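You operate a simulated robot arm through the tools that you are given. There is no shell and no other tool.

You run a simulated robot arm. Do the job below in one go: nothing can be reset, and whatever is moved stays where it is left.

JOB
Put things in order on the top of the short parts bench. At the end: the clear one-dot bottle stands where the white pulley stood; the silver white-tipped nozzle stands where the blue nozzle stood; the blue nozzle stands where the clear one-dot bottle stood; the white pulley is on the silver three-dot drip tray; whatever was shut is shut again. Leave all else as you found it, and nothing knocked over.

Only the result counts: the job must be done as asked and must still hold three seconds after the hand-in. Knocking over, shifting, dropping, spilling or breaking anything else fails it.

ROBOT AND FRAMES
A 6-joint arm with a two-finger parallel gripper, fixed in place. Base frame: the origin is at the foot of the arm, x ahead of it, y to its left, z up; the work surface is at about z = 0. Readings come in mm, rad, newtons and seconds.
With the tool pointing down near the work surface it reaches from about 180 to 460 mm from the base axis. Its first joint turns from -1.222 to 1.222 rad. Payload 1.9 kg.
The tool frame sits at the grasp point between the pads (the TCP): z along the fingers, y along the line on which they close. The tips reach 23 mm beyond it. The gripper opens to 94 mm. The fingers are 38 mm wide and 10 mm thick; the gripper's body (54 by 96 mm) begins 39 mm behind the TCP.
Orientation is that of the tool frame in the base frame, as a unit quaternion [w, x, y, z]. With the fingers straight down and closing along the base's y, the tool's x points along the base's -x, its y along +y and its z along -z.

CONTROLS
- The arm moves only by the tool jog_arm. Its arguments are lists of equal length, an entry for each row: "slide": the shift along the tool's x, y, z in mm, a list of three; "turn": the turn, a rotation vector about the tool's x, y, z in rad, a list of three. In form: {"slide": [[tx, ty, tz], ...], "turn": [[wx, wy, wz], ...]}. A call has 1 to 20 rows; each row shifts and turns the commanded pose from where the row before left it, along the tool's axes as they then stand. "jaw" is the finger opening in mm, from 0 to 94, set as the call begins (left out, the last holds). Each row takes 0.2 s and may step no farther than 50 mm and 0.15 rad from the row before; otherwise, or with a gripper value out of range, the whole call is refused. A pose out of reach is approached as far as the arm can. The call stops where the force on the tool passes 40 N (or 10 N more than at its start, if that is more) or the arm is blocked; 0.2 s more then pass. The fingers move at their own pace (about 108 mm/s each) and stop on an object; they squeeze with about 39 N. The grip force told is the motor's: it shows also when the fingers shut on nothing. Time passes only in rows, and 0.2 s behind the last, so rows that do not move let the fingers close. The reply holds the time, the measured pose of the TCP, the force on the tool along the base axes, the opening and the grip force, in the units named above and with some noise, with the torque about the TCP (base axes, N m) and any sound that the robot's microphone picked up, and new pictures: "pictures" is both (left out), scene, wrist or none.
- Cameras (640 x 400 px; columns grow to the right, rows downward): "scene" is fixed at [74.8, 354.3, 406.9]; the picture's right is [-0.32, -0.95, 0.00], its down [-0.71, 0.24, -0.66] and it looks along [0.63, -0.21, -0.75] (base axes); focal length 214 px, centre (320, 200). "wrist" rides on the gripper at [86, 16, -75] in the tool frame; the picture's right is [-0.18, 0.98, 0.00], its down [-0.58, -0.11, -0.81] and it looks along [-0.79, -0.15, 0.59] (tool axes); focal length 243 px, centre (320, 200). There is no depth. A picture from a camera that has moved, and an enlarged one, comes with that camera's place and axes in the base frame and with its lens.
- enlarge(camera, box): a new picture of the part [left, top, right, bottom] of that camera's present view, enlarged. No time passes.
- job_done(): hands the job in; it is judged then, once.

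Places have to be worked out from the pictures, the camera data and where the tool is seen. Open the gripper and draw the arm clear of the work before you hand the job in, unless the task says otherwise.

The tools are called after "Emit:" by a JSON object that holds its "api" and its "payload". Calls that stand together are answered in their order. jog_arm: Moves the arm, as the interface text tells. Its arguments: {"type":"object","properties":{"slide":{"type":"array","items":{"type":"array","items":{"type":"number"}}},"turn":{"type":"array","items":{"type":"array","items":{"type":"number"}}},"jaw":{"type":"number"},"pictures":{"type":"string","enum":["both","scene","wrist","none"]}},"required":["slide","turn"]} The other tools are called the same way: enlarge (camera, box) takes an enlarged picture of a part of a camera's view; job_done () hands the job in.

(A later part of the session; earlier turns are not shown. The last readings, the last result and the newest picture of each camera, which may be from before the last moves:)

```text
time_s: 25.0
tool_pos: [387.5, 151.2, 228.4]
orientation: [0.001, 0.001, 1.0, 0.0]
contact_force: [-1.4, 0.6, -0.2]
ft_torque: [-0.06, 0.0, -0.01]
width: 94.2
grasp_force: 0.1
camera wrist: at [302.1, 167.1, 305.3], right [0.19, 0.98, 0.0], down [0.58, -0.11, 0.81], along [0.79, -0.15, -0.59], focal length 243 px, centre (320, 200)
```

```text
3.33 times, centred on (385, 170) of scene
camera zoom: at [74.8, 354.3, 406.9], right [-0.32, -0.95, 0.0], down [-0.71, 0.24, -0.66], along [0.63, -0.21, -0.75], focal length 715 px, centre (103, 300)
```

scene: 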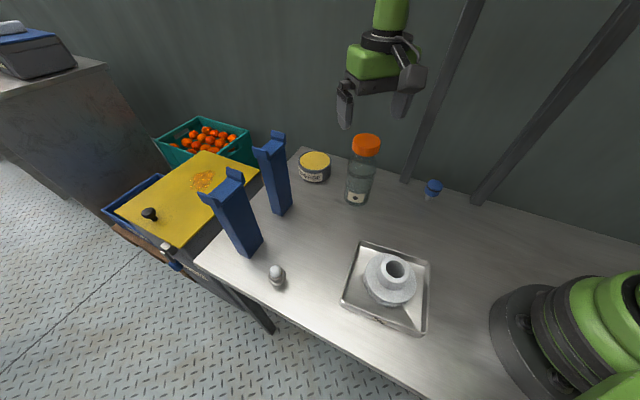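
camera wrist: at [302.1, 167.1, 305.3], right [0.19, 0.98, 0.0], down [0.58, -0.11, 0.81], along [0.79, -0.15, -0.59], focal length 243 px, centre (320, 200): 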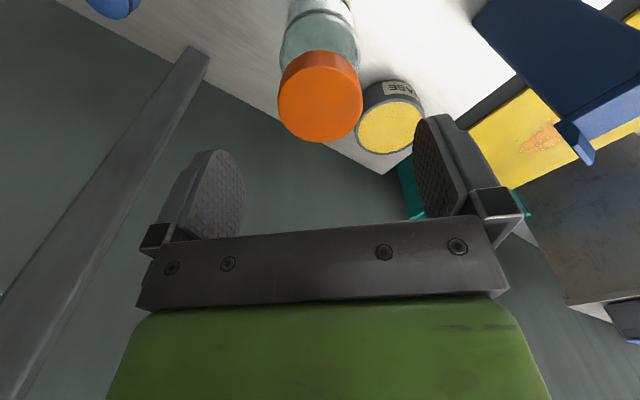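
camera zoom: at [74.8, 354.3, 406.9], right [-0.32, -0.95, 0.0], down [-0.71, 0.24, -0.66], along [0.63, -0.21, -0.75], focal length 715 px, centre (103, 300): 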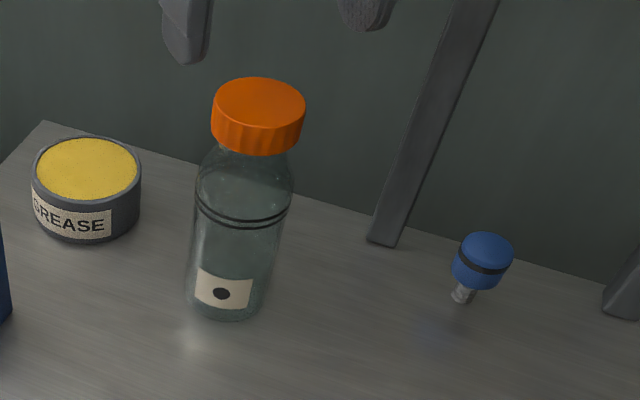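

The bottle stands upright at the pulley's old place. Now I pull back in x first, to stay clear of the strut near [403,2], and then move over the blue nozzle, estimated at [332,-20].

Emit:
{"api": "jog_arm", "payload": {"slide": [[20, 0, 0], [30, 0, 0], [17, -15, 0], [0, -35, 0], [0, -40, 0], [0, -40, 0], [0, -30, 0], [0, -11, 10], [0, 0, 30], [0, 0, 30], [0, 0, 0]], "turn": [[0, 0, 0], [0, 0, 0], [0, 0, 0], [0, 0, 0], [0, 0, 0], [0, 0, 0], [0, 0, 0], [0, 0, 0], [0, 0, 0], [0, 0, 0], [0, 0, 0]], "jaw": 80, "pictures": "both"}}

Emit:
{"api": "enlarge", "payload": {"camera": "wrist", "box": [240, 0, 400, 160]}}

```text
time_s: 26.4
tool_pos: [304.0, 84.8, 220.6]
orientation: [-0.01, -0.103, 0.995, -0.003]
contact_force: [-0.5, 0.1, 0.0]
ft_torque: [-0.01, 0.01, -0.03]
width: 79.7
grasp_force: 0.0
stopped in row 7: the arm was blocked; the commanded pose is now the measured one
camera wrist: at [218.9, 82.2, 298.0], right [-0.02, 1.0, -0.01], down [0.61, 0.02, 0.79], along [0.79, 0.01, -0.61], focal length 243 px, centre (320, 200)
```

scene: 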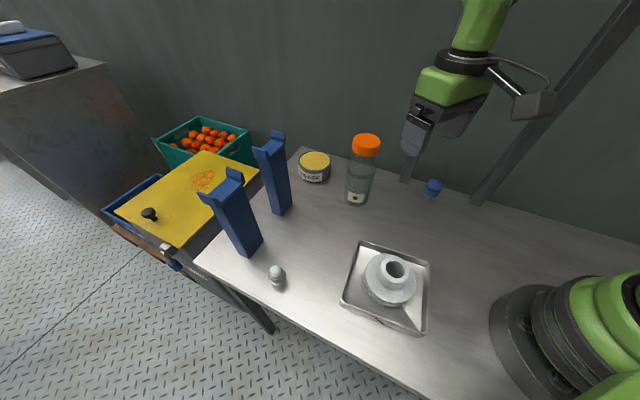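
wrist: 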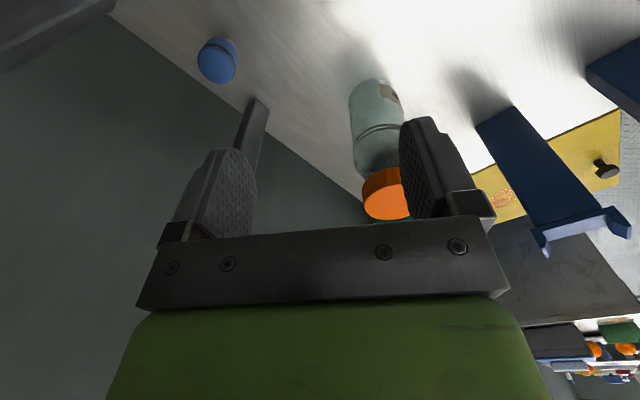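

```text
2.50 times, centred on (320, 80) of wrist
camera zoom: at [218.9, 82.2, 298.0], right [-0.02, 1.0, -0.01], down [0.61, 0.02, 0.79], along [0.79, 0.01, -0.61], focal length 606 px, centre (320, 500)
```

zoom: 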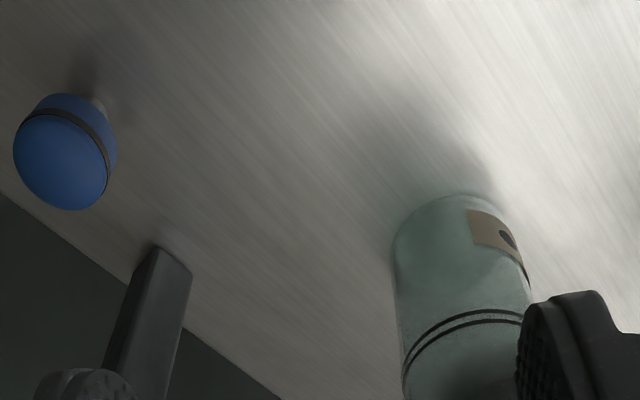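

The arm stopped with joint 1 lagging by about 0.2 rad and no force at the tool, so an upper link may have met something out of view. I look closer before moving again.

Emit:
{"api": "enlarge", "payload": {"camera": "scene", "box": [360, 0, 640, 220]}}

Emit:
{"api": "enlarge", "payload": {"camera": "wrist", "box": [0, 0, 320, 240]}}

```text
1.82 times, centred on (500, 110) of scene
camera zoom: at [74.9, 354.2, 406.8], right [-0.32, -0.95, 0.0], down [-0.71, 0.24, -0.66], along [0.63, -0.21, -0.75], focal length 390 px, centre (-7, 364)
```

zoom: 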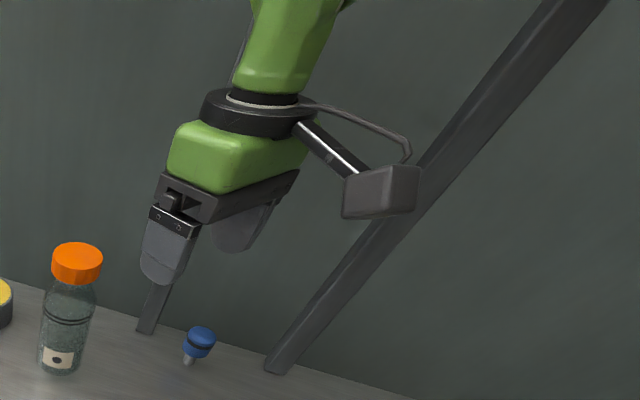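

```text
1.67 times, centred on (160, 120) of wrist
camera zoom: at [218.9, 82.2, 298.0], right [-0.02, 1.0, -0.01], down [0.61, 0.02, 0.79], along [0.79, 0.01, -0.61], focal length 404 px, centre (587, 333)
```

zoom: 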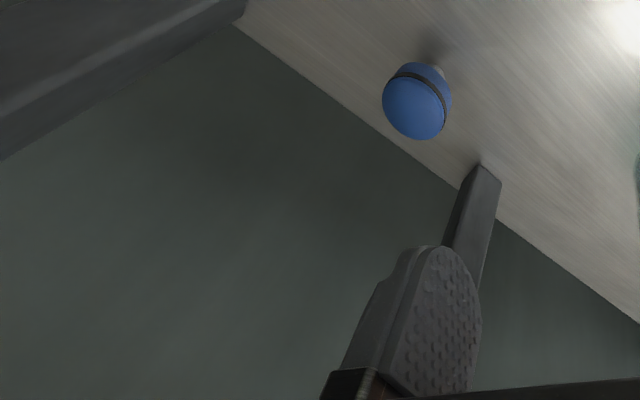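

The joint readings suggest a wrist or forearm link met something overhead, probably a shelf carried by the two struts and out of both views. I retreat to the free space above the tray, then turn and tilt the camera up toward the struts to see it.

Emit:
{"api": "jog_arm", "payload": {"slide": [[10, 20, 0], [16, 25, 0], [18, 27, 0], [18, 27, 0], [18, 25, 0], [0, 0, 0]], "turn": [[0, 0, 0], [0, 0, 0], [0, 0, 0], [0, 0, 0], [0, 0, 0], [0, 0, 0]], "pictures": "none"}}

Emit:
{"api": "jog_arm", "payload": {"slide": [[0, 0, 0], [0, 0, 0], [0, 0, 0], [0, 0, 0], [0, 0, 0], [0, 0, 0], [0, 0, 0], [0, 0, 0], [0, 0, 0]], "turn": [[0, 0, 0.13], [0, 0, 0.13], [0, 0, 0.13], [0, 0, 0.13], [0, 0, 0.13], [0, -0.14, 0], [0, -0.14, 0], [0, -0.14, 0], [0, 0, 0]], "pictures": "both"}}

```text
time_s: 27.9
tool_pos: [202.3, 187.1, 223.4]
orientation: [-0.01, -0.101, 0.995, -0.002]
contact_force: [-0.9, -0.2, 0.5]
ft_torque: [-0.01, -0.02, -0.02]
width: 80.0
grasp_force: 0.1
```

```text
time_s: 29.9
tool_pos: [201.6, 188.9, 223.3]
orientation: [0.195, 0.217, 0.955, -0.051]
contact_force: [-0.4, 0.6, 0.3]
ft_torque: [-0.03, 0.02, -0.01]
width: 80.3
grasp_force: 0.1
camera wrist: at [112.1, 250.3, 258.0], right [0.58, 0.81, 0.06], down [0.15, -0.18, 0.97], along [0.8, -0.55, -0.23], focal length 243 px, centre (320, 200)
```

scene: 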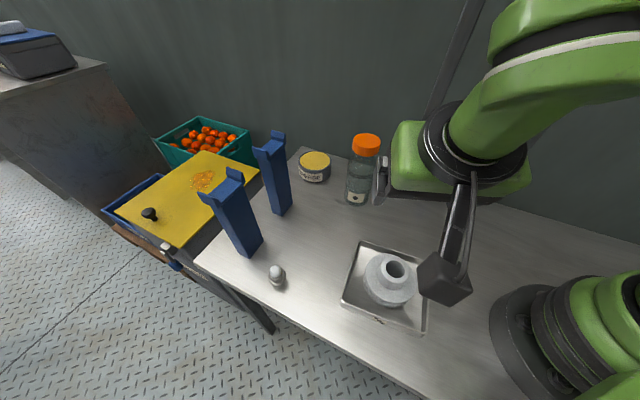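
wrist: 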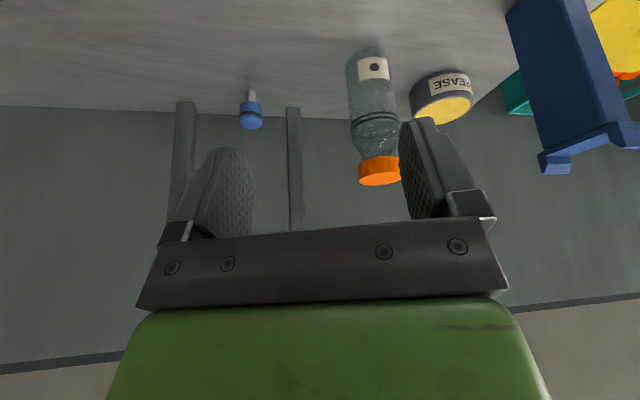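

The struts' upper ends are hidden behind the gripper in this view. I shift forward a little and pitch the tool up further, staying outside the strut area, so the region overhead comes into the clear half of the picture.

Emit:
{"api": "jog_arm", "payload": {"slide": [[-31.2, 5.6, 13.3], [-31.2, 5.6, 13.3], [-31.2, 5.6, 13.3], [0, 0, 0], [0, 0, 0], [0, 0, 0], [0, 0, 0], [0, 0, 0], [0, 0, 0]], "turn": [[0, 0, 0], [0, 0, 0], [0, 0, 0], [0, -0.14, 0], [0, -0.14, 0], [0, -0.14, 0], [0, -0.14, 0], [0, -0.14, 0], [0, 0, 0]], "pictures": "both"}}

```text
time_s: 31.9
tool_pos: [301.9, 158.3, 221.2]
orientation: [0.51, 0.186, 0.831, -0.123]
contact_force: [-0.6, 0.1, -0.7]
ft_torque: [0.04, -0.06, 0.01]
width: 80.0
grasp_force: 0.0
camera wrist: at [213.8, 218.4, 179.3], right [0.5, 0.85, 0.15], down [-0.46, 0.11, 0.88], along [0.73, -0.51, 0.45], focal length 243 px, centre (320, 200)
```

scene: 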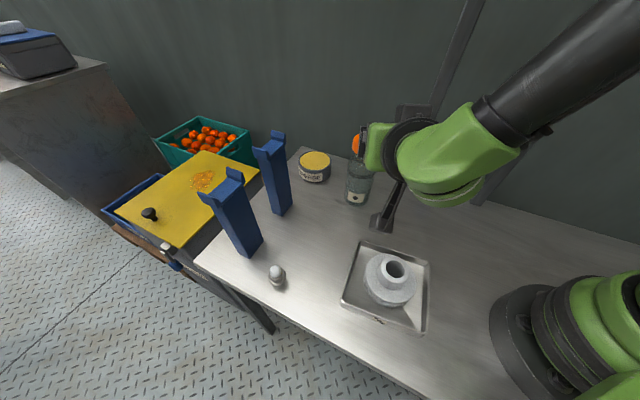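
wrist: 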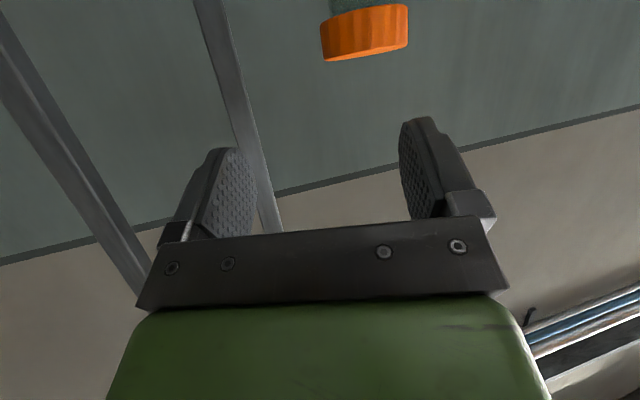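

The struts rise to at least z of about 360 with nothing between them below that. I pitch up some more to see what is above.

Emit:
{"api": "jog_arm", "payload": {"slide": [[0, 0, 0], [0, 0, 0], [0, 0, 0], [0, 0, 0]], "turn": [[0, -0.14, 0], [0, -0.14, 0], [0, -0.14, 0], [0, 0, 0]], "pictures": "both"}}

```text
time_s: 32.9
tool_pos: [300.5, 160.0, 222.5]
orientation: [0.674, 0.156, 0.705, -0.158]
contact_force: [-0.4, -0.5, -0.3]
ft_torque: [-0.03, -0.02, 0.0]
width: 80.1
grasp_force: 0.1
camera wrist: at [238.0, 206.6, 140.0], right [0.43, 0.88, 0.17], down [-0.75, 0.25, 0.62], along [0.5, -0.4, 0.77], focal length 243 px, centre (320, 200)
```

scene: 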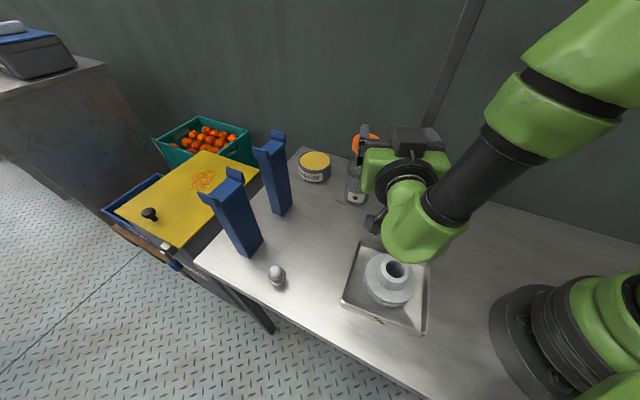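
wrist: 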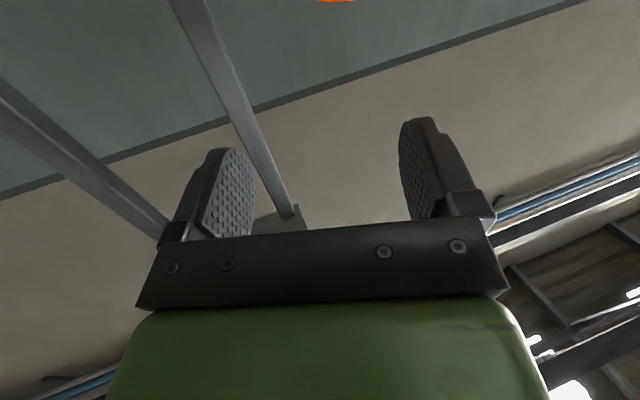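

Now the top of strut 1 meets a plate, so there is a shelf at about z=450. I zoom in for its edge.

Emit:
{"api": "enlarge", "payload": {"camera": "wrist", "box": [140, 120, 400, 260]}}

Emit:
{"api": "jog_arm", "payload": {"slide": [[0, 0, 0], [0, 0, 0], [0, 0, 0], [0, 0, 0]], "turn": [[0, -0.14, 0], [0, -0.14, 0], [0, -0.14, 0], [0, 0, 0]], "pictures": "both"}}

```text
2.46 times, centred on (270, 190) of wrist
camera zoom: at [238.0, 206.6, 140.0], right [0.43, 0.88, 0.17], down [-0.75, 0.25, 0.62], along [0.5, -0.4, 0.77], focal length 597 px, centre (443, 225)
```

zoom: 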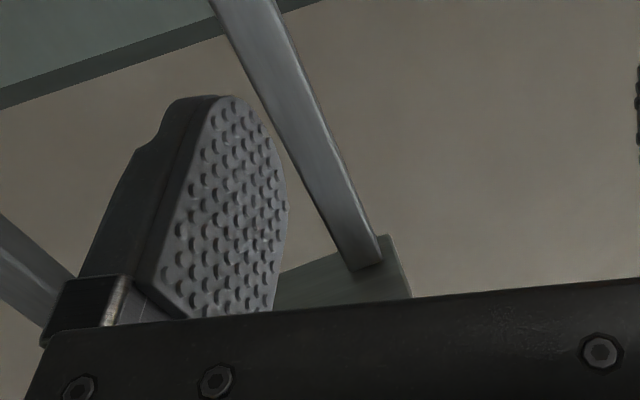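

```text
time_s: 33.9
tool_pos: [300.9, 159.8, 223.1]
orientation: [0.805, 0.119, 0.55, -0.187]
contact_force: [-0.6, 0.2, -0.1]
ft_torque: [-0.01, -0.02, 0.02]
width: 79.9
grasp_force: 0.1
camera wrist: at [274.7, 188.8, 115.9], right [0.37, 0.92, 0.16], down [-0.91, 0.32, 0.25], along [0.18, -0.23, 0.96], focal length 243 px, centre (320, 200)
```

scene: 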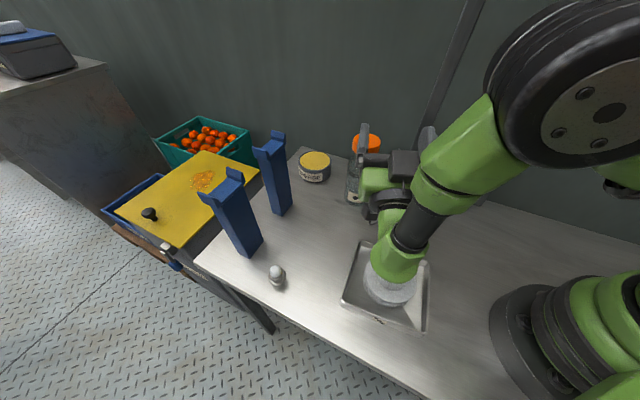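
wrist: 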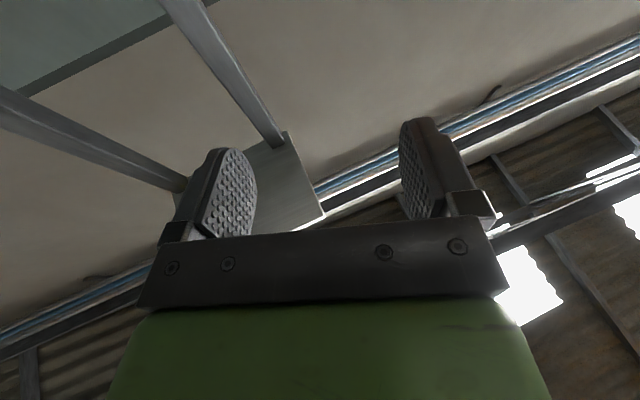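

Now the shelf shows: a plate on top of the struts at about z=450, with an end edge and a front edge. I zoom in to measure how far it reaches out over the bench.

Emit:
{"api": "enlarge", "payload": {"camera": "wrist", "box": [140, 80, 400, 240]}}

Emit:
{"api": "enlarge", "payload": {"camera": "scene", "box": [320, 100, 480, 320]}}

```text
2.46 times, centred on (270, 160) of wrist
camera zoom: at [274.7, 188.8, 115.9], right [0.37, 0.92, 0.16], down [-0.91, 0.32, 0.25], along [0.18, -0.23, 0.96], focal length 597 px, centre (443, 298)
```

zoom: 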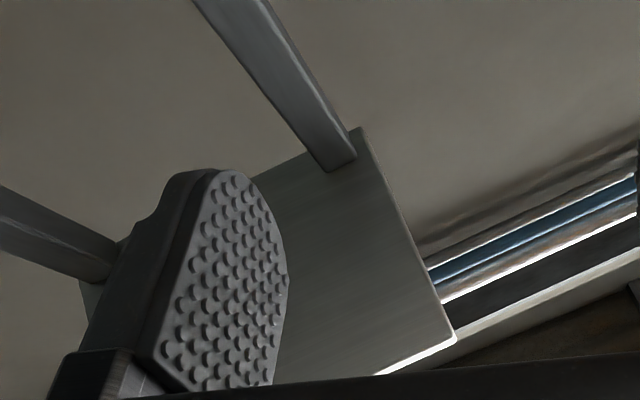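

```text
1.82 times, centred on (400, 210) of scene
camera zoom: at [74.8, 354.3, 406.9], right [-0.32, -0.95, 0.0], down [-0.71, 0.24, -0.66], along [0.63, -0.21, -0.75], focal length 390 px, centre (174, 182)
```

zoom: 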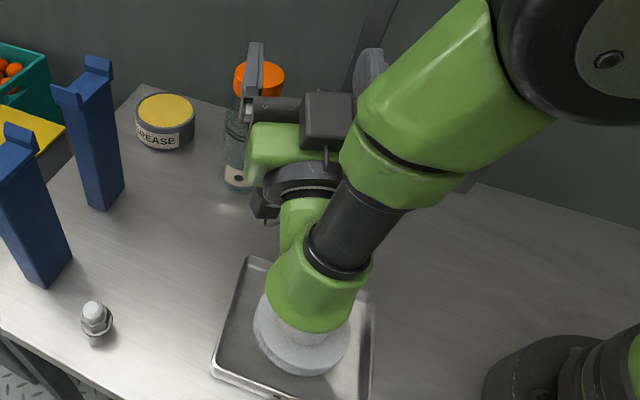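

The shelf measures about z=460 and up, covering the bench from its back edge to a line through about [319,122] parallel to the wall. The forearm hit it. At the blue nozzle's place I must keep the elbow low, so I will work there with the tool tilted about 0.65 rad, the wrist leaning away from the shelf, and come in from the side at low height. First I swing back to that tilt and turn in free space.

Emit:
{"api": "jog_arm", "payload": {"slide": [[0, 0, 0], [0, 0, 0], [0, 0, 0], [0, 0, 0], [0, 0, 0], [0, 0, 0], [0, 0, 0], [0, 0, 0], [0, 0, 0], [0, 0, 0]], "turn": [[0, 0.1455, 0], [0, 0.1455, 0], [0, 0.1455, 0], [0, 0.1455, 0], [0, 0.1455, 0], [0, 0.1455, 0], [0, 0.1455, 0], [0, 0.1455, 0], [0, 0.1455, 0], [0, 0, 0]], "pictures": "none"}}

Emit:
{"api": "jog_arm", "payload": {"slide": [[0, 0, 0], [0, 0, 0], [0, 0, 0], [0, 0, 0], [0, 0, 0], [0, 0, 0], [0, 0, 0]], "turn": [[0.0739, 0, 0.0973], [0.0739, 0, 0.0973], [0.0739, 0, 0.0973], [0.0739, 0, 0.0973], [0.0739, 0, 0.0973], [0.0739, 0, 0.0973], [0, 0, 0]], "jaw": 70, "pictures": "both"}}

```text
time_s: 36.0
tool_pos: [301.9, 159.0, 224.1]
orientation: [0.302, 0.209, 0.927, -0.075]
contact_force: [-0.7, -0.6, -0.8]
ft_torque: [-0.01, 0.0, -0.03]
width: 79.9
grasp_force: 0.0
```

```text
time_s: 37.6
tool_pos: [300.6, 160.5, 221.9]
orientation: [0.26, 0.526, 0.789, -0.185]
contact_force: [0.3, 0.0, -1.1]
ft_torque: [-0.01, -0.02, -0.02]
width: 69.9
grasp_force: 0.0
camera wrist: at [273.5, 271.0, 229.9], right [0.97, 0.24, 0.09], down [-0.09, -0.01, 1.0], along [0.24, -0.97, 0.01], focal length 243 px, centre (320, 200)
```

scene: 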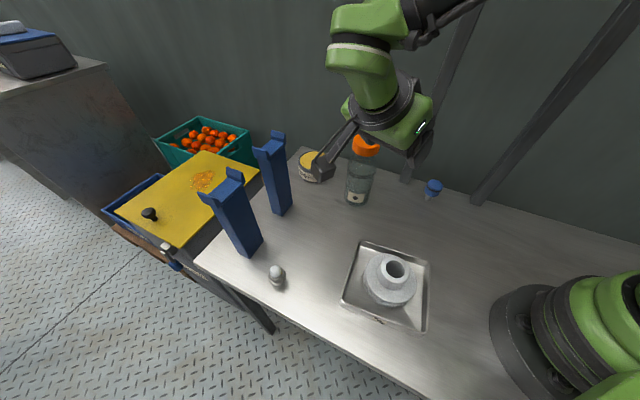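
wrist: 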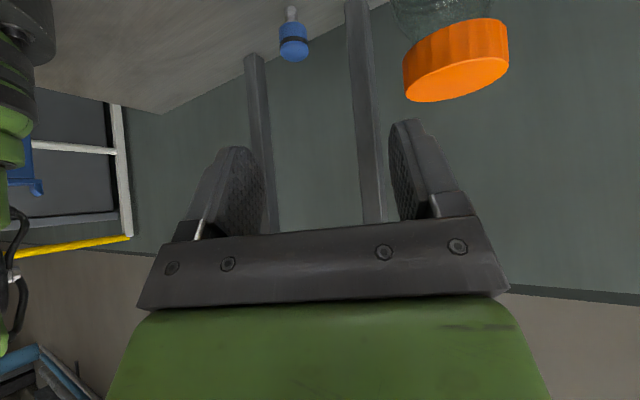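

The tilt is now 0.65 rad, with the fingers pointing along about (0.356,-0.935) and down. The nozzle tip again works out at [331,-20]. I zoom in on both nozzles to learn their shapes.

Emit:
{"api": "enlarge", "payload": {"camera": "wrist", "box": [260, 0, 330, 70]}}

Emit:
{"api": "enlarge", "payload": {"camera": "scene", "box": [250, 250, 310, 300]}}

```text
5.71 times, centred on (295, 35) of wrist
camera zoom: at [273.5, 271.0, 229.9], right [0.97, 0.24, 0.09], down [-0.09, -0.01, 1.0], along [0.24, -0.97, 0.01], focal length 1386 px, centre (463, 1143)
```

zoom: 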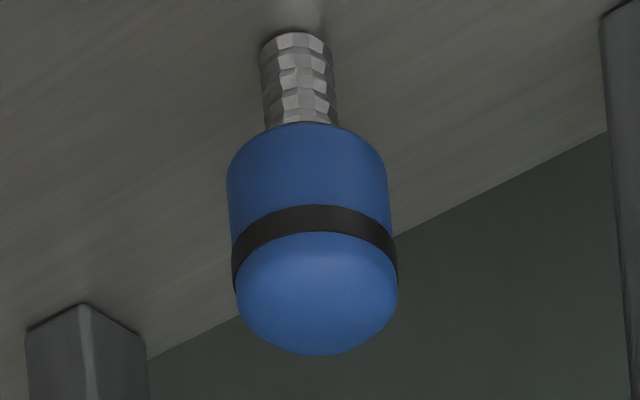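

```text
8.00 times, centred on (280, 275) of scene
camera zoom: at [74.8, 354.3, 406.9], right [-0.32, -0.95, 0.0], down [-0.71, 0.24, -0.66], along [0.63, -0.21, -0.75], focal length 1716 px, centre (640, -400)
```

zoom: 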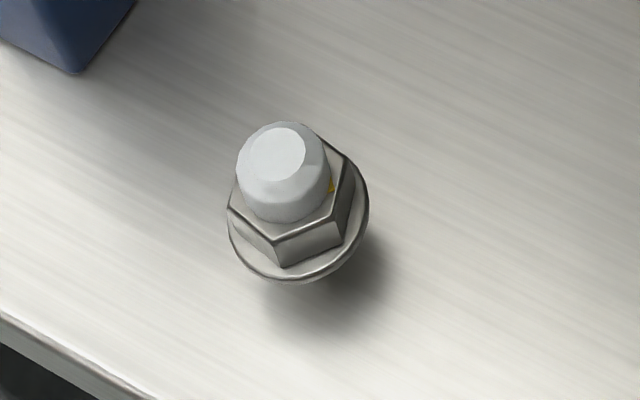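

The blue nozzle has a head 35 mm wide from z=28 to 59 on a 16 mm stem. I move past the bottle at height, go down at about [290,105], then slide toward a stand-off point 60 mm short of the nozzle at z of about 48.

Emit:
{"api": "jog_arm", "payload": {"slide": [[-18.7, -15.4, 14.55], [-18.7, -15.4, 14.55], [15.4, 0.46, 20.3], [15.4, 0.46, 20.3], [15.4, 0.46, 20.3], [15.4, 0.46, 20.3], [15.4, 0.46, 20.3], [-7.1, -1.75, 20.2], [-7.1, -1.75, 20.2], [-7.1, -1.75, 20.2], [-7.1, -1.75, 20.2], [0, 0, 0]], "turn": [[0, 0, 0], [0, 0, 0], [0, 0, 0], [0, 0, 0], [0, 0, 0], [0, 0, 0], [0, 0, 0], [0, 0, 0], [0, 0, 0], [0, 0, 0], [0, 0, 0], [0, 0, 0]], "jaw": 64, "pictures": "both"}}

```text
time_s: 40.2
tool_pos: [309.7, 35.4, 47.9]
orientation: [0.259, 0.526, 0.789, -0.185]
contact_force: [-0.5, 0.4, 0.1]
ft_torque: [0.04, 0.02, 0.01]
width: 63.8
grasp_force: 0.0
camera wrist: at [282.4, 146.3, 55.6], right [0.97, 0.24, 0.09], down [-0.09, -0.01, 1.0], along [0.24, -0.97, 0.01], focal length 243 px, centre (320, 200)
```

scene: 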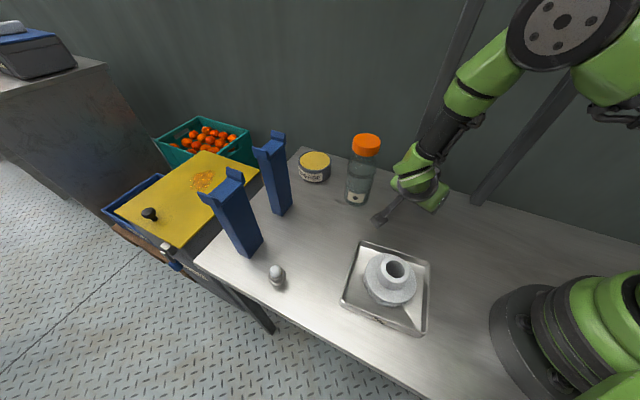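
wrist: 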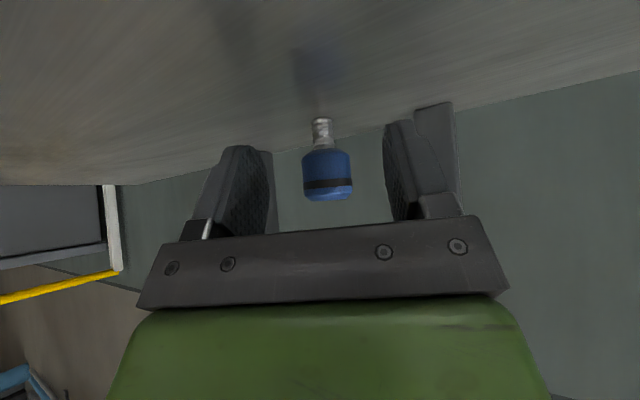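

The nozzle lines up between the open fingers, at about [330.5,-20.8]. I slide in along the tilt direction in small steps, dropping slightly to z of about 41.

Emit:
{"api": "jog_arm", "payload": {"slide": [[-10.8, -0.55, 10.4], [-10.8, -0.55, 10.4], [-10.8, -0.55, 10.4], [-10.7, -0.55, 10.3], [0, 0, 0]], "turn": [[0, 0, 0], [0, 0, 0], [0, 0, 0], [0, 0, 0], [0, 0, 0]], "jaw": 64, "pictures": "both"}}

Emit:
{"api": "enlarge", "payload": {"camera": "wrist", "box": [180, 60, 480, 250]}}

Emit:
{"api": "enlarge", "payload": {"camera": "scene", "box": [380, 120, 480, 240]}}

```text
time_s: 41.5
tool_pos: [330.0, -19.7, 41.4]
orientation: [0.259, 0.525, 0.789, -0.185]
contact_force: [-0.5, -0.3, -0.4]
ft_torque: [0.02, 0.04, 0.01]
width: 64.0
grasp_force: 0.0
camera wrist: at [302.1, 90.5, 48.7], right [0.97, 0.24, 0.09], down [-0.09, -0.01, 1.0], along [0.24, -0.97, 0.01], focal length 243 px, centre (320, 200)
```

scene: 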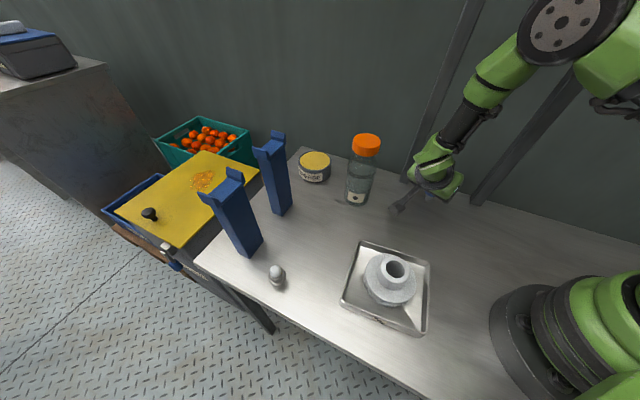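
wrist: 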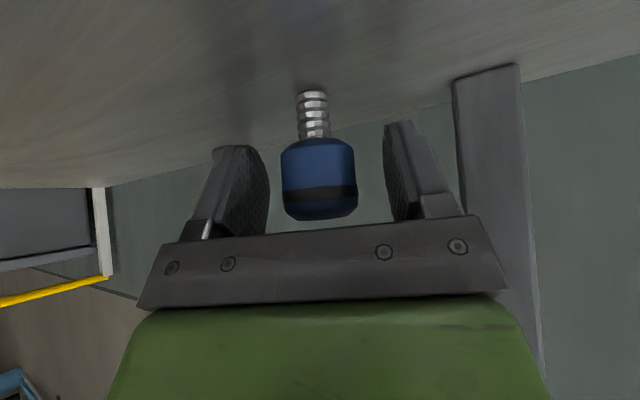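

```text
2.11 times, centred on (330, 155) of wrist
camera zoom: at [302.1, 90.5, 48.7], right [0.97, 0.24, 0.09], down [-0.09, -0.01, 1.0], along [0.24, -0.97, 0.01], focal length 511 px, centre (299, 295)
```

zoom: 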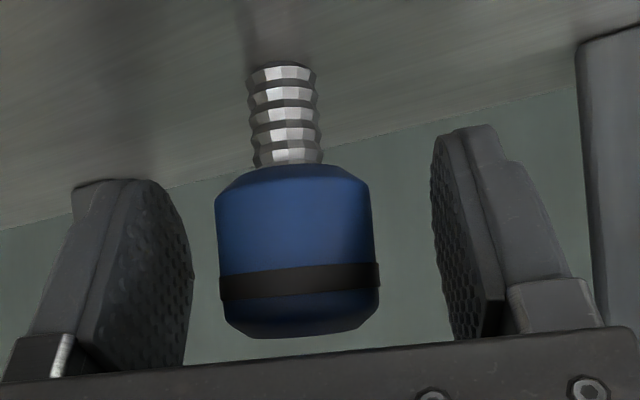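

```text
3.33 times, centred on (430, 180) of scene
camera zoom: at [74.8, 354.3, 406.9], right [-0.32, -0.95, 0.0], down [-0.71, 0.24, -0.66], along [0.63, -0.21, -0.75], focal length 715 px, centre (-47, 267)
```

zoom: 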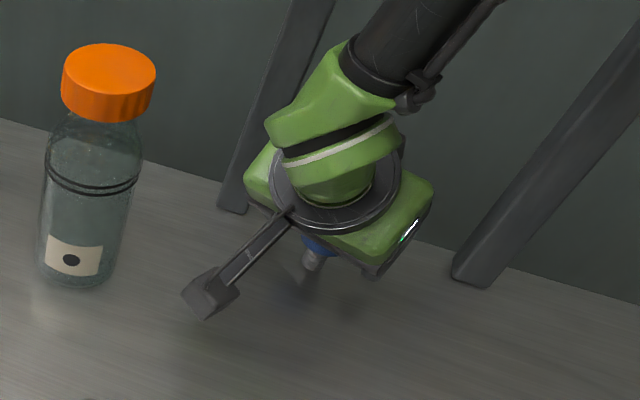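

The head is centred exactly at the TCP (column 297 against 299), and its apparent size gives a depth of 115 mm, so it is at the grasp point. I close.

Emit:
{"api": "jog_arm", "payload": {"slide": [[0, 0, 0], [0, 0, 0], [0, 0, 0]], "turn": [[0, 0, 0], [0, 0, 0], [0, 0, 0]], "jaw": 20, "pictures": "wrist"}}

Emit:
{"api": "enlarge", "payload": {"camera": "wrist", "box": [180, 60, 480, 250]}}

```text
time_s: 42.2
tool_pos: [329.1, -19.8, 41.2]
orientation: [0.259, 0.525, 0.789, -0.184]
contact_force: [0.6, 0.0, -0.6]
ft_torque: [0.02, 0.0, 0.02]
width: 32.4
grasp_force: 38.4
camera wrist: at [302.1, 90.7, 48.7], right [0.97, 0.24, 0.09], down [-0.09, -0.01, 1.0], along [0.24, -0.97, 0.01], focal length 243 px, centre (320, 200)
```

wrist: 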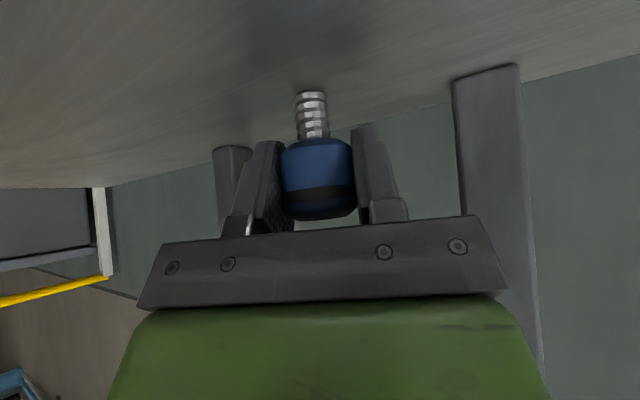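

```text
2.11 times, centred on (330, 155) of wrist
camera zoom: at [302.1, 90.7, 48.7], right [0.97, 0.24, 0.09], down [-0.09, -0.01, 1.0], along [0.24, -0.97, 0.01], focal length 511 px, centre (299, 295)
```

zoom: 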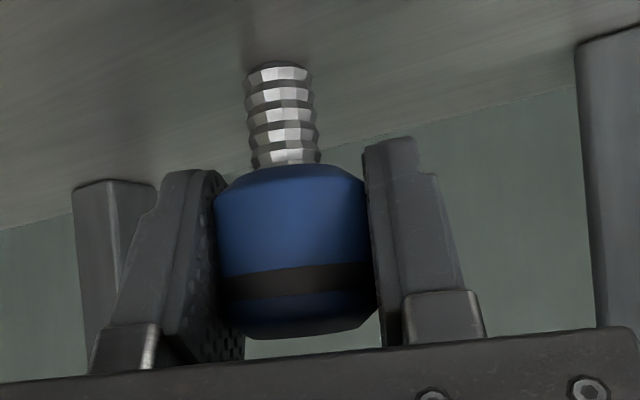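

The blue nozzle is held at 32.4 mm and 38 N, and its place is recorded as [330.4,-20.8] with TCP z=41. I lift it 10 mm, back straight out from under the shelf, and rise in the free area.

Emit:
{"api": "jog_arm", "payload": {"slide": [[-3.0, -0.1, -4.0], [-3.05, -0.1, -4.0], [16.5, 0.5, -12.5], [16.5, 0.5, -12.5], [16.5, 0.5, -12.5], [9.2, 1.07, -27.5], [9.2, 1.07, -27.5], [9.2, 1.07, -27.5], [10.6, 2.8, -22.8], [10.6, 2.8, -22.8], [10.6, 2.8, -22.8], [0, 0, 0]], "turn": [[0, 0, 0], [0, 0, 0], [0, 0, 0], [0, 0, 0], [0, 0, 0], [0, 0, 0], [0, 0, 0], [0, 0, 0], [0, 0, 0], [0, 0, 0], [0, 0, 0], [0, 0, 0]], "pictures": "both"}}

Emit:
{"api": "enlarge", "payload": {"camera": "wrist", "box": [180, 60, 480, 250]}}

```text
time_s: 44.9
tool_pos: [266.8, 172.2, 136.5]
orientation: [0.259, 0.525, 0.789, -0.184]
contact_force: [0.5, -0.1, -1.0]
ft_torque: [0.01, -0.03, 0.0]
width: 32.3
grasp_force: 38.9
camera wrist: at [239.4, 282.7, 144.1], right [0.97, 0.24, 0.09], down [-0.09, -0.01, 1.0], along [0.24, -0.97, 0.01], focal length 243 px, centre (320, 200)
```

scene: 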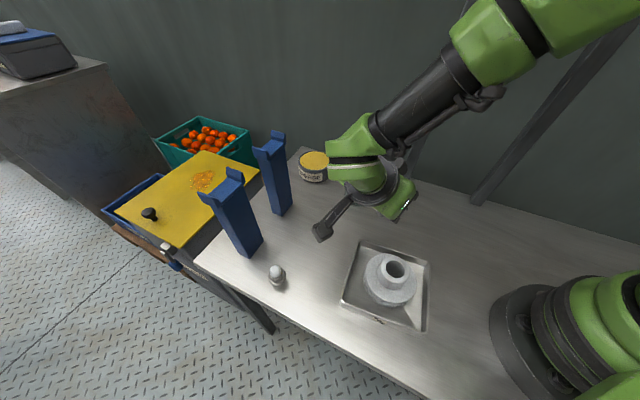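
wrist: 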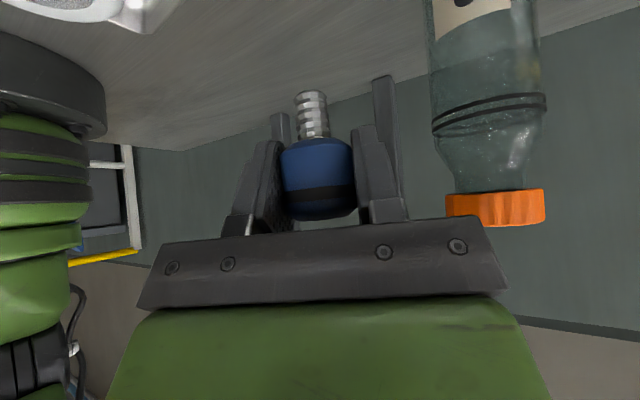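

```text
2.11 times, centred on (330, 155) of wrist
camera zoom: at [239.4, 282.7, 144.1], right [0.97, 0.24, 0.09], down [-0.09, -0.01, 1.0], along [0.24, -0.97, 0.01], focal length 511 px, centre (299, 295)
```

zoom: 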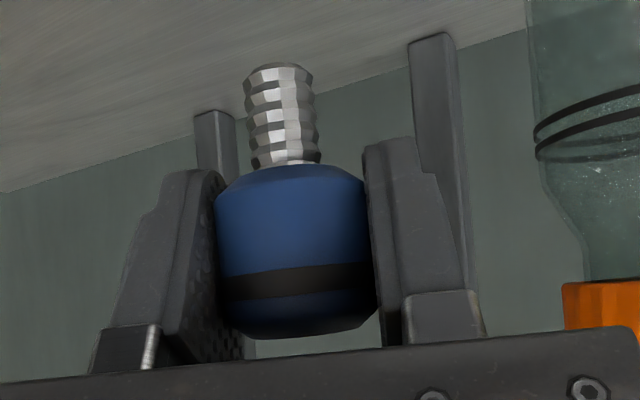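

It is held upright and steady. Now I turn 1.206 rad about the vertical, so the wrist leans toward -x, ready for the bottle's old place.

Emit:
{"api": "jog_arm", "payload": {"slide": [[0, 0, 0], [0, 0, 0], [0, 0, 0], [0, 0, 0], [0, 0, 0], [0, 0, 0], [0, 0, 0], [0, 0, 0], [0, 0, 0], [0, 0, 0]], "turn": [[-0.0811, -0.0025, -0.107], [-0.0811, -0.0025, -0.107], [-0.0811, -0.0025, -0.107], [-0.0811, -0.0025, -0.107], [-0.0811, -0.0025, -0.107], [-0.0811, -0.0025, -0.107], [-0.0811, -0.0025, -0.107], [-0.0811, -0.0025, -0.107], [-0.0811, -0.0025, -0.107], [0, 0, 0]], "pictures": "both"}}

```text
time_s: 47.0
tool_pos: [269.7, 170.9, 135.2]
orientation: [0.318, -0.016, 0.948, -0.005]
contact_force: [0.0, -0.1, -1.0]
ft_torque: [0.01, 0.03, 0.0]
width: 32.6
grasp_force: 39.0
camera wrist: at [155.0, 182.8, 142.9], right [0.12, 0.99, 0.09], down [-0.02, -0.09, 1.0], along [0.99, -0.12, 0.01], focal length 243 px, centre (320, 200)
```

scene: 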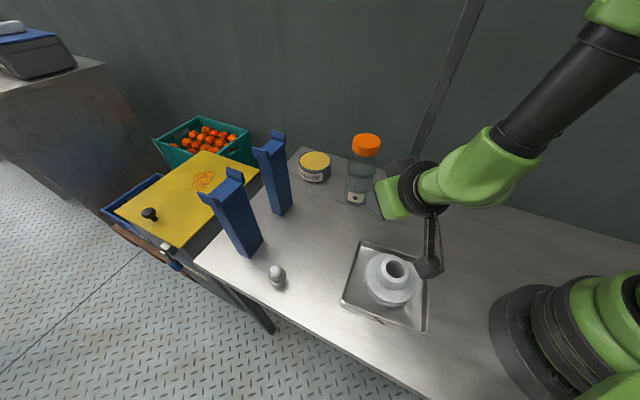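
wrist: 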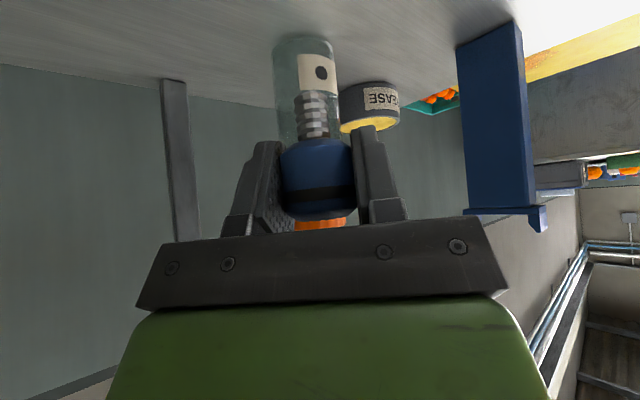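

The tool now leans along -x and the nozzle is still upright. I carry it over to above the bottle's old place, about [326.5,293.3], and go down to about 14 mm above the bench.

Emit:
{"api": "jog_arm", "payload": {"slide": [[-9.9, 24.3, 6.9], [-9.9, 24.3, 6.9], [-9.9, 24.3, 6.9], [-9.9, 24.3, 6.9], [-10.0, 24.2, 6.9], [12.05, 0.4, 15.95], [12.05, 0.4, 15.95], [12.05, 0.4, 15.95], [12.05, 0.4, 15.95], [0, 0, 0]], "turn": [[0, 0, 0], [0, 0, 0], [0, 0, 0], [0, 0, 0], [0, 0, 0], [0, 0, 0], [0, 0, 0], [0, 0, 0], [0, 0, 0], [0, 0, 0]], "pictures": "both"}}

Emit:
{"api": "enlarge", "payload": {"camera": "scene", "box": [250, 130, 390, 270]}}

```text
time_s: 49.2
tool_pos: [325.2, 292.8, 54.4]
orientation: [0.318, -0.015, 0.948, -0.005]
contact_force: [-0.3, -0.4, -0.6]
ft_torque: [0.01, 0.01, 0.0]
width: 32.2
grasp_force: 39.2
camera wrist: at [211.3, 304.6, 62.5], right [0.12, 0.99, 0.09], down [-0.02, -0.09, 1.0], along [0.99, -0.12, 0.01], focal length 243 px, centre (320, 200)
```

scene: 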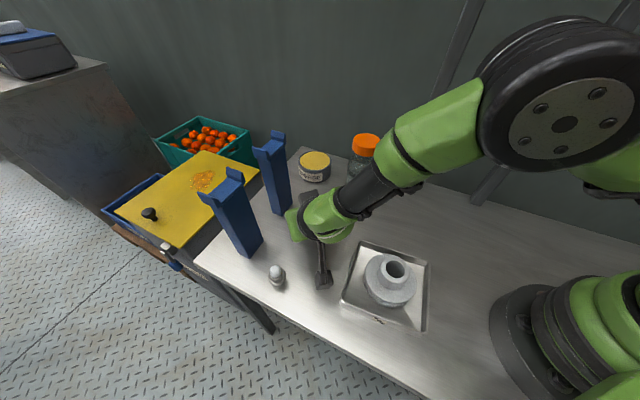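
wrist: 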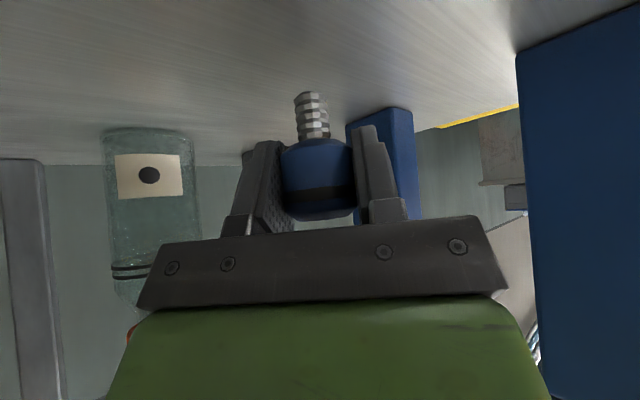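

```text
2.86 times, centred on (320, 200) of scene
camera zoom: at [74.8, 354.3, 406.9], right [-0.32, -0.95, 0.0], down [-0.71, 0.24, -0.66], along [0.63, -0.21, -0.75], focal length 613 px, centre (320, 200)
```

zoom: 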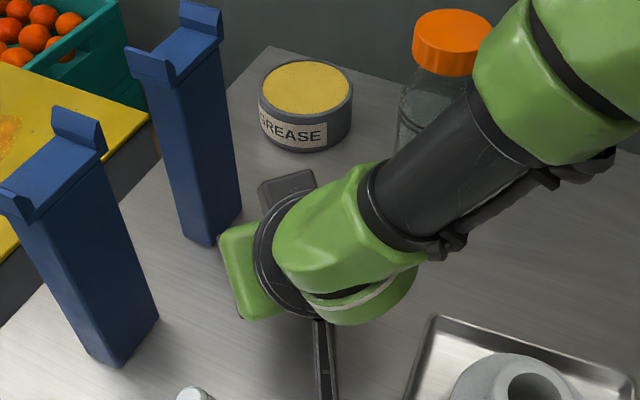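

The TCP is at about [325.4,292.2,54.5], so I correct by 1 mm and lower it 12 mm, leaving about 1.5 mm to the bench.

Emit:
{"api": "jog_arm", "payload": {"slide": [[3.15, 0.6, 5.1], [3.15, 0.6, 5.1], [0, 0, 0]], "turn": [[0, 0, 0], [0, 0, 0], [0, 0, 0]], "pictures": "wrist"}}

Emit:
{"api": "enlarge", "payload": {"camera": "wrist", "box": [220, 60, 420, 240]}}

```text
time_s: 50.0
tool_pos: [326.1, 293.7, 42.5]
orientation: [0.318, -0.016, 0.948, -0.004]
contact_force: [0.2, 0.5, -0.7]
ft_torque: [-0.02, 0.0, -0.01]
width: 32.4
grasp_force: 39.1
camera wrist: at [212.3, 306.4, 50.9], right [0.12, 0.99, 0.09], down [-0.02, -0.09, 1.0], along [0.99, -0.12, 0.01], focal length 243 px, centre (320, 200)
```

wrist: 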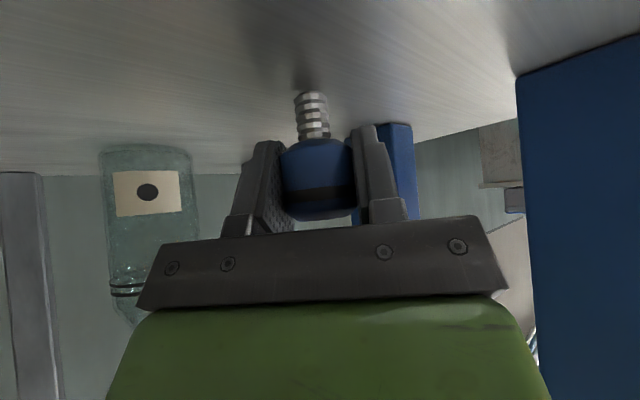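

```text
2.22 times, centred on (320, 150) of wrist
camera zoom: at [212.3, 306.4, 50.9], right [0.12, 0.99, 0.09], down [-0.02, -0.09, 1.0], along [0.99, -0.12, 0.01], focal length 539 px, centre (320, 311)
```

zoom: 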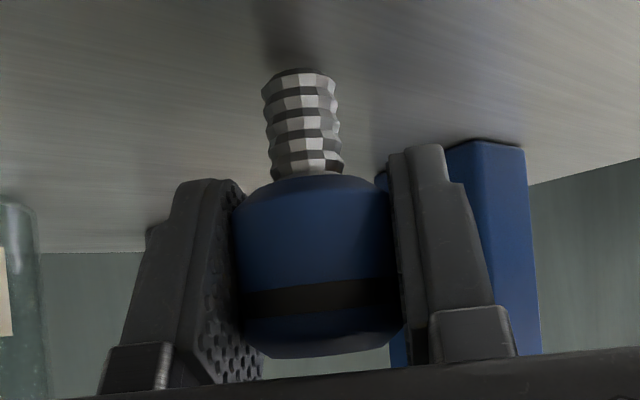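

The nozzle is vertical (its slant in the image matches the camera's 0.09 roll). I lower it in 0.7 mm steps until I feel the bench.

Emit:
{"api": "jog_arm", "payload": {"slide": [[0.42, 0.01, 0.56], [0, 0, 0]], "turn": [[0, 0, 0], [0, 0, 0]], "pictures": "none"}}

Emit:
{"api": "jog_arm", "payload": {"slide": [[0.42, 0.01, 0.56], [0, 0, 0]], "turn": [[0, 0, 0], [0, 0, 0]], "pictures": "none"}}

```text
time_s: 50.6
tool_pos: [325.2, 293.8, 41.7]
orientation: [0.318, -0.015, 0.948, -0.004]
contact_force: [1.0, 0.2, -1.0]
ft_torque: [-0.01, 0.02, -0.04]
width: 32.6
grasp_force: 39.1
```

```text
time_s: 51.2
tool_pos: [325.9, 293.3, 41.6]
orientation: [0.318, -0.016, 0.948, -0.004]
contact_force: [0.6, -0.4, -0.2]
ft_torque: [0.01, 0.0, -0.01]
width: 32.3
grasp_force: 38.7
```

No contact yet, so I keep lowering in small steps.

Emit:
{"api": "jog_arm", "payload": {"slide": [[0.3, 0.01, 0.4], [0, 0, 0]], "turn": [[0, 0, 0], [0, 0, 0]], "pictures": "none"}}

Emit:
{"api": "jog_arm", "payload": {"slide": [[0.3, 0.01, 0.4], [0, 0, 0]], "turn": [[0, 0, 0], [0, 0, 0]], "pictures": "none"}}

```text
time_s: 51.9
tool_pos: [325.3, 294.3, 42.2]
orientation: [0.318, -0.015, 0.948, -0.005]
contact_force: [0.3, -0.5, -0.6]
ft_torque: [0.03, 0.0, -0.02]
width: 32.1
grasp_force: 38.7
```

```text
time_s: 52.5
tool_pos: [327.2, 295.1, 39.8]
orientation: [0.318, -0.016, 0.948, -0.004]
contact_force: [0.0, -0.8, -1.1]
ft_torque: [0.01, -0.01, -0.04]
width: 32.5
grasp_force: 38.6
```

There is still no contact, so I continue with finer steps.

Emit:
{"api": "jog_arm", "payload": {"slide": [[0.24, 0.01, 0.32], [0, 0, 0]], "turn": [[0, 0, 0], [0, 0, 0]], "pictures": "none"}}

Emit:
{"api": "jog_arm", "payload": {"slide": [[0.24, 0.01, 0.32], [0, 0, 0]], "turn": [[0, 0, 0], [0, 0, 0]], "pictures": "wrist"}}

Emit:
{"api": "enlarge", "payload": {"camera": "wrist", "box": [260, 60, 380, 160]}}

```text
time_s: 53.0
tool_pos: [326.6, 295.1, 39.5]
orientation: [0.319, -0.015, 0.948, -0.005]
contact_force: [0.2, -0.1, 0.7]
ft_torque: [0.0, -0.07, -0.03]
width: 32.6
grasp_force: 38.8
```

```text
time_s: 53.6
tool_pos: [326.0, 293.9, 40.8]
orientation: [0.319, -0.016, 0.948, -0.003]
contact_force: [-1.6, 1.7, 5.0]
ft_torque: [0.05, 0.07, 0.0]
width: 32.6
grasp_force: 39.1
camera wrist: at [213.0, 307.3, 48.5], right [0.12, 0.99, 0.09], down [-0.02, -0.09, 1.0], along [0.99, -0.12, 0.01], focal length 243 px, centre (320, 200)
```

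wrist: 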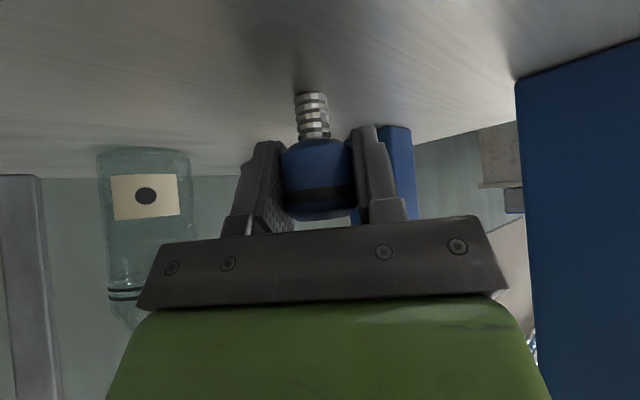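

```text
4.00 times, centred on (320, 110) of wrist
camera zoom: at [213.0, 307.3, 48.5], right [0.12, 0.99, 0.09], down [-0.02, -0.09, 1.0], along [0.99, -0.12, 0.01], focal length 970 px, centre (320, 560)
```

zoom: 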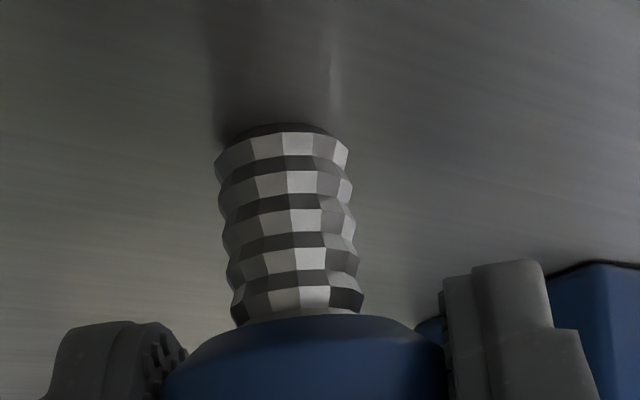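

Contact at 5 N with the nozzle upright. I open the fingers, wait, and look before backing away.

Emit:
{"api": "jog_arm", "payload": {"slide": [[0, 0, 0], [0, 0, 0], [0, 0, 0]], "turn": [[0, 0, 0], [0, 0, 0], [0, 0, 0]], "jaw": 66, "pictures": "wrist"}}

Emit:
{"api": "enlarge", "payload": {"camera": "wrist", "box": [180, 60, 480, 250]}}

```text
time_s: 54.5
tool_pos: [327.1, 294.9, 40.3]
orientation: [0.318, -0.015, 0.948, -0.004]
contact_force: [0.0, 0.0, 0.9]
ft_torque: [0.0, -0.01, -0.02]
width: 66.2
grasp_force: 0.0
camera wrist: at [213.0, 307.0, 48.2], right [0.12, 0.99, 0.09], down [-0.02, -0.09, 1.0], along [0.99, -0.12, 0.01], focal length 243 px, centre (320, 200)
```

wrist: 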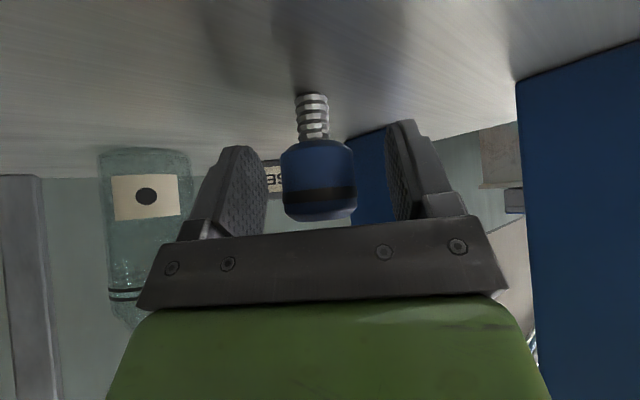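

```text
2.11 times, centred on (330, 155) of wrist
camera zoom: at [213.0, 307.0, 48.2], right [0.12, 0.99, 0.09], down [-0.02, -0.09, 1.0], along [0.99, -0.12, 0.01], focal length 511 px, centre (299, 295)
```

zoom: 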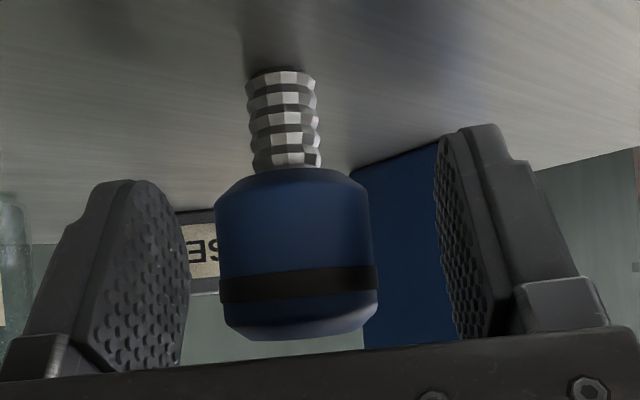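

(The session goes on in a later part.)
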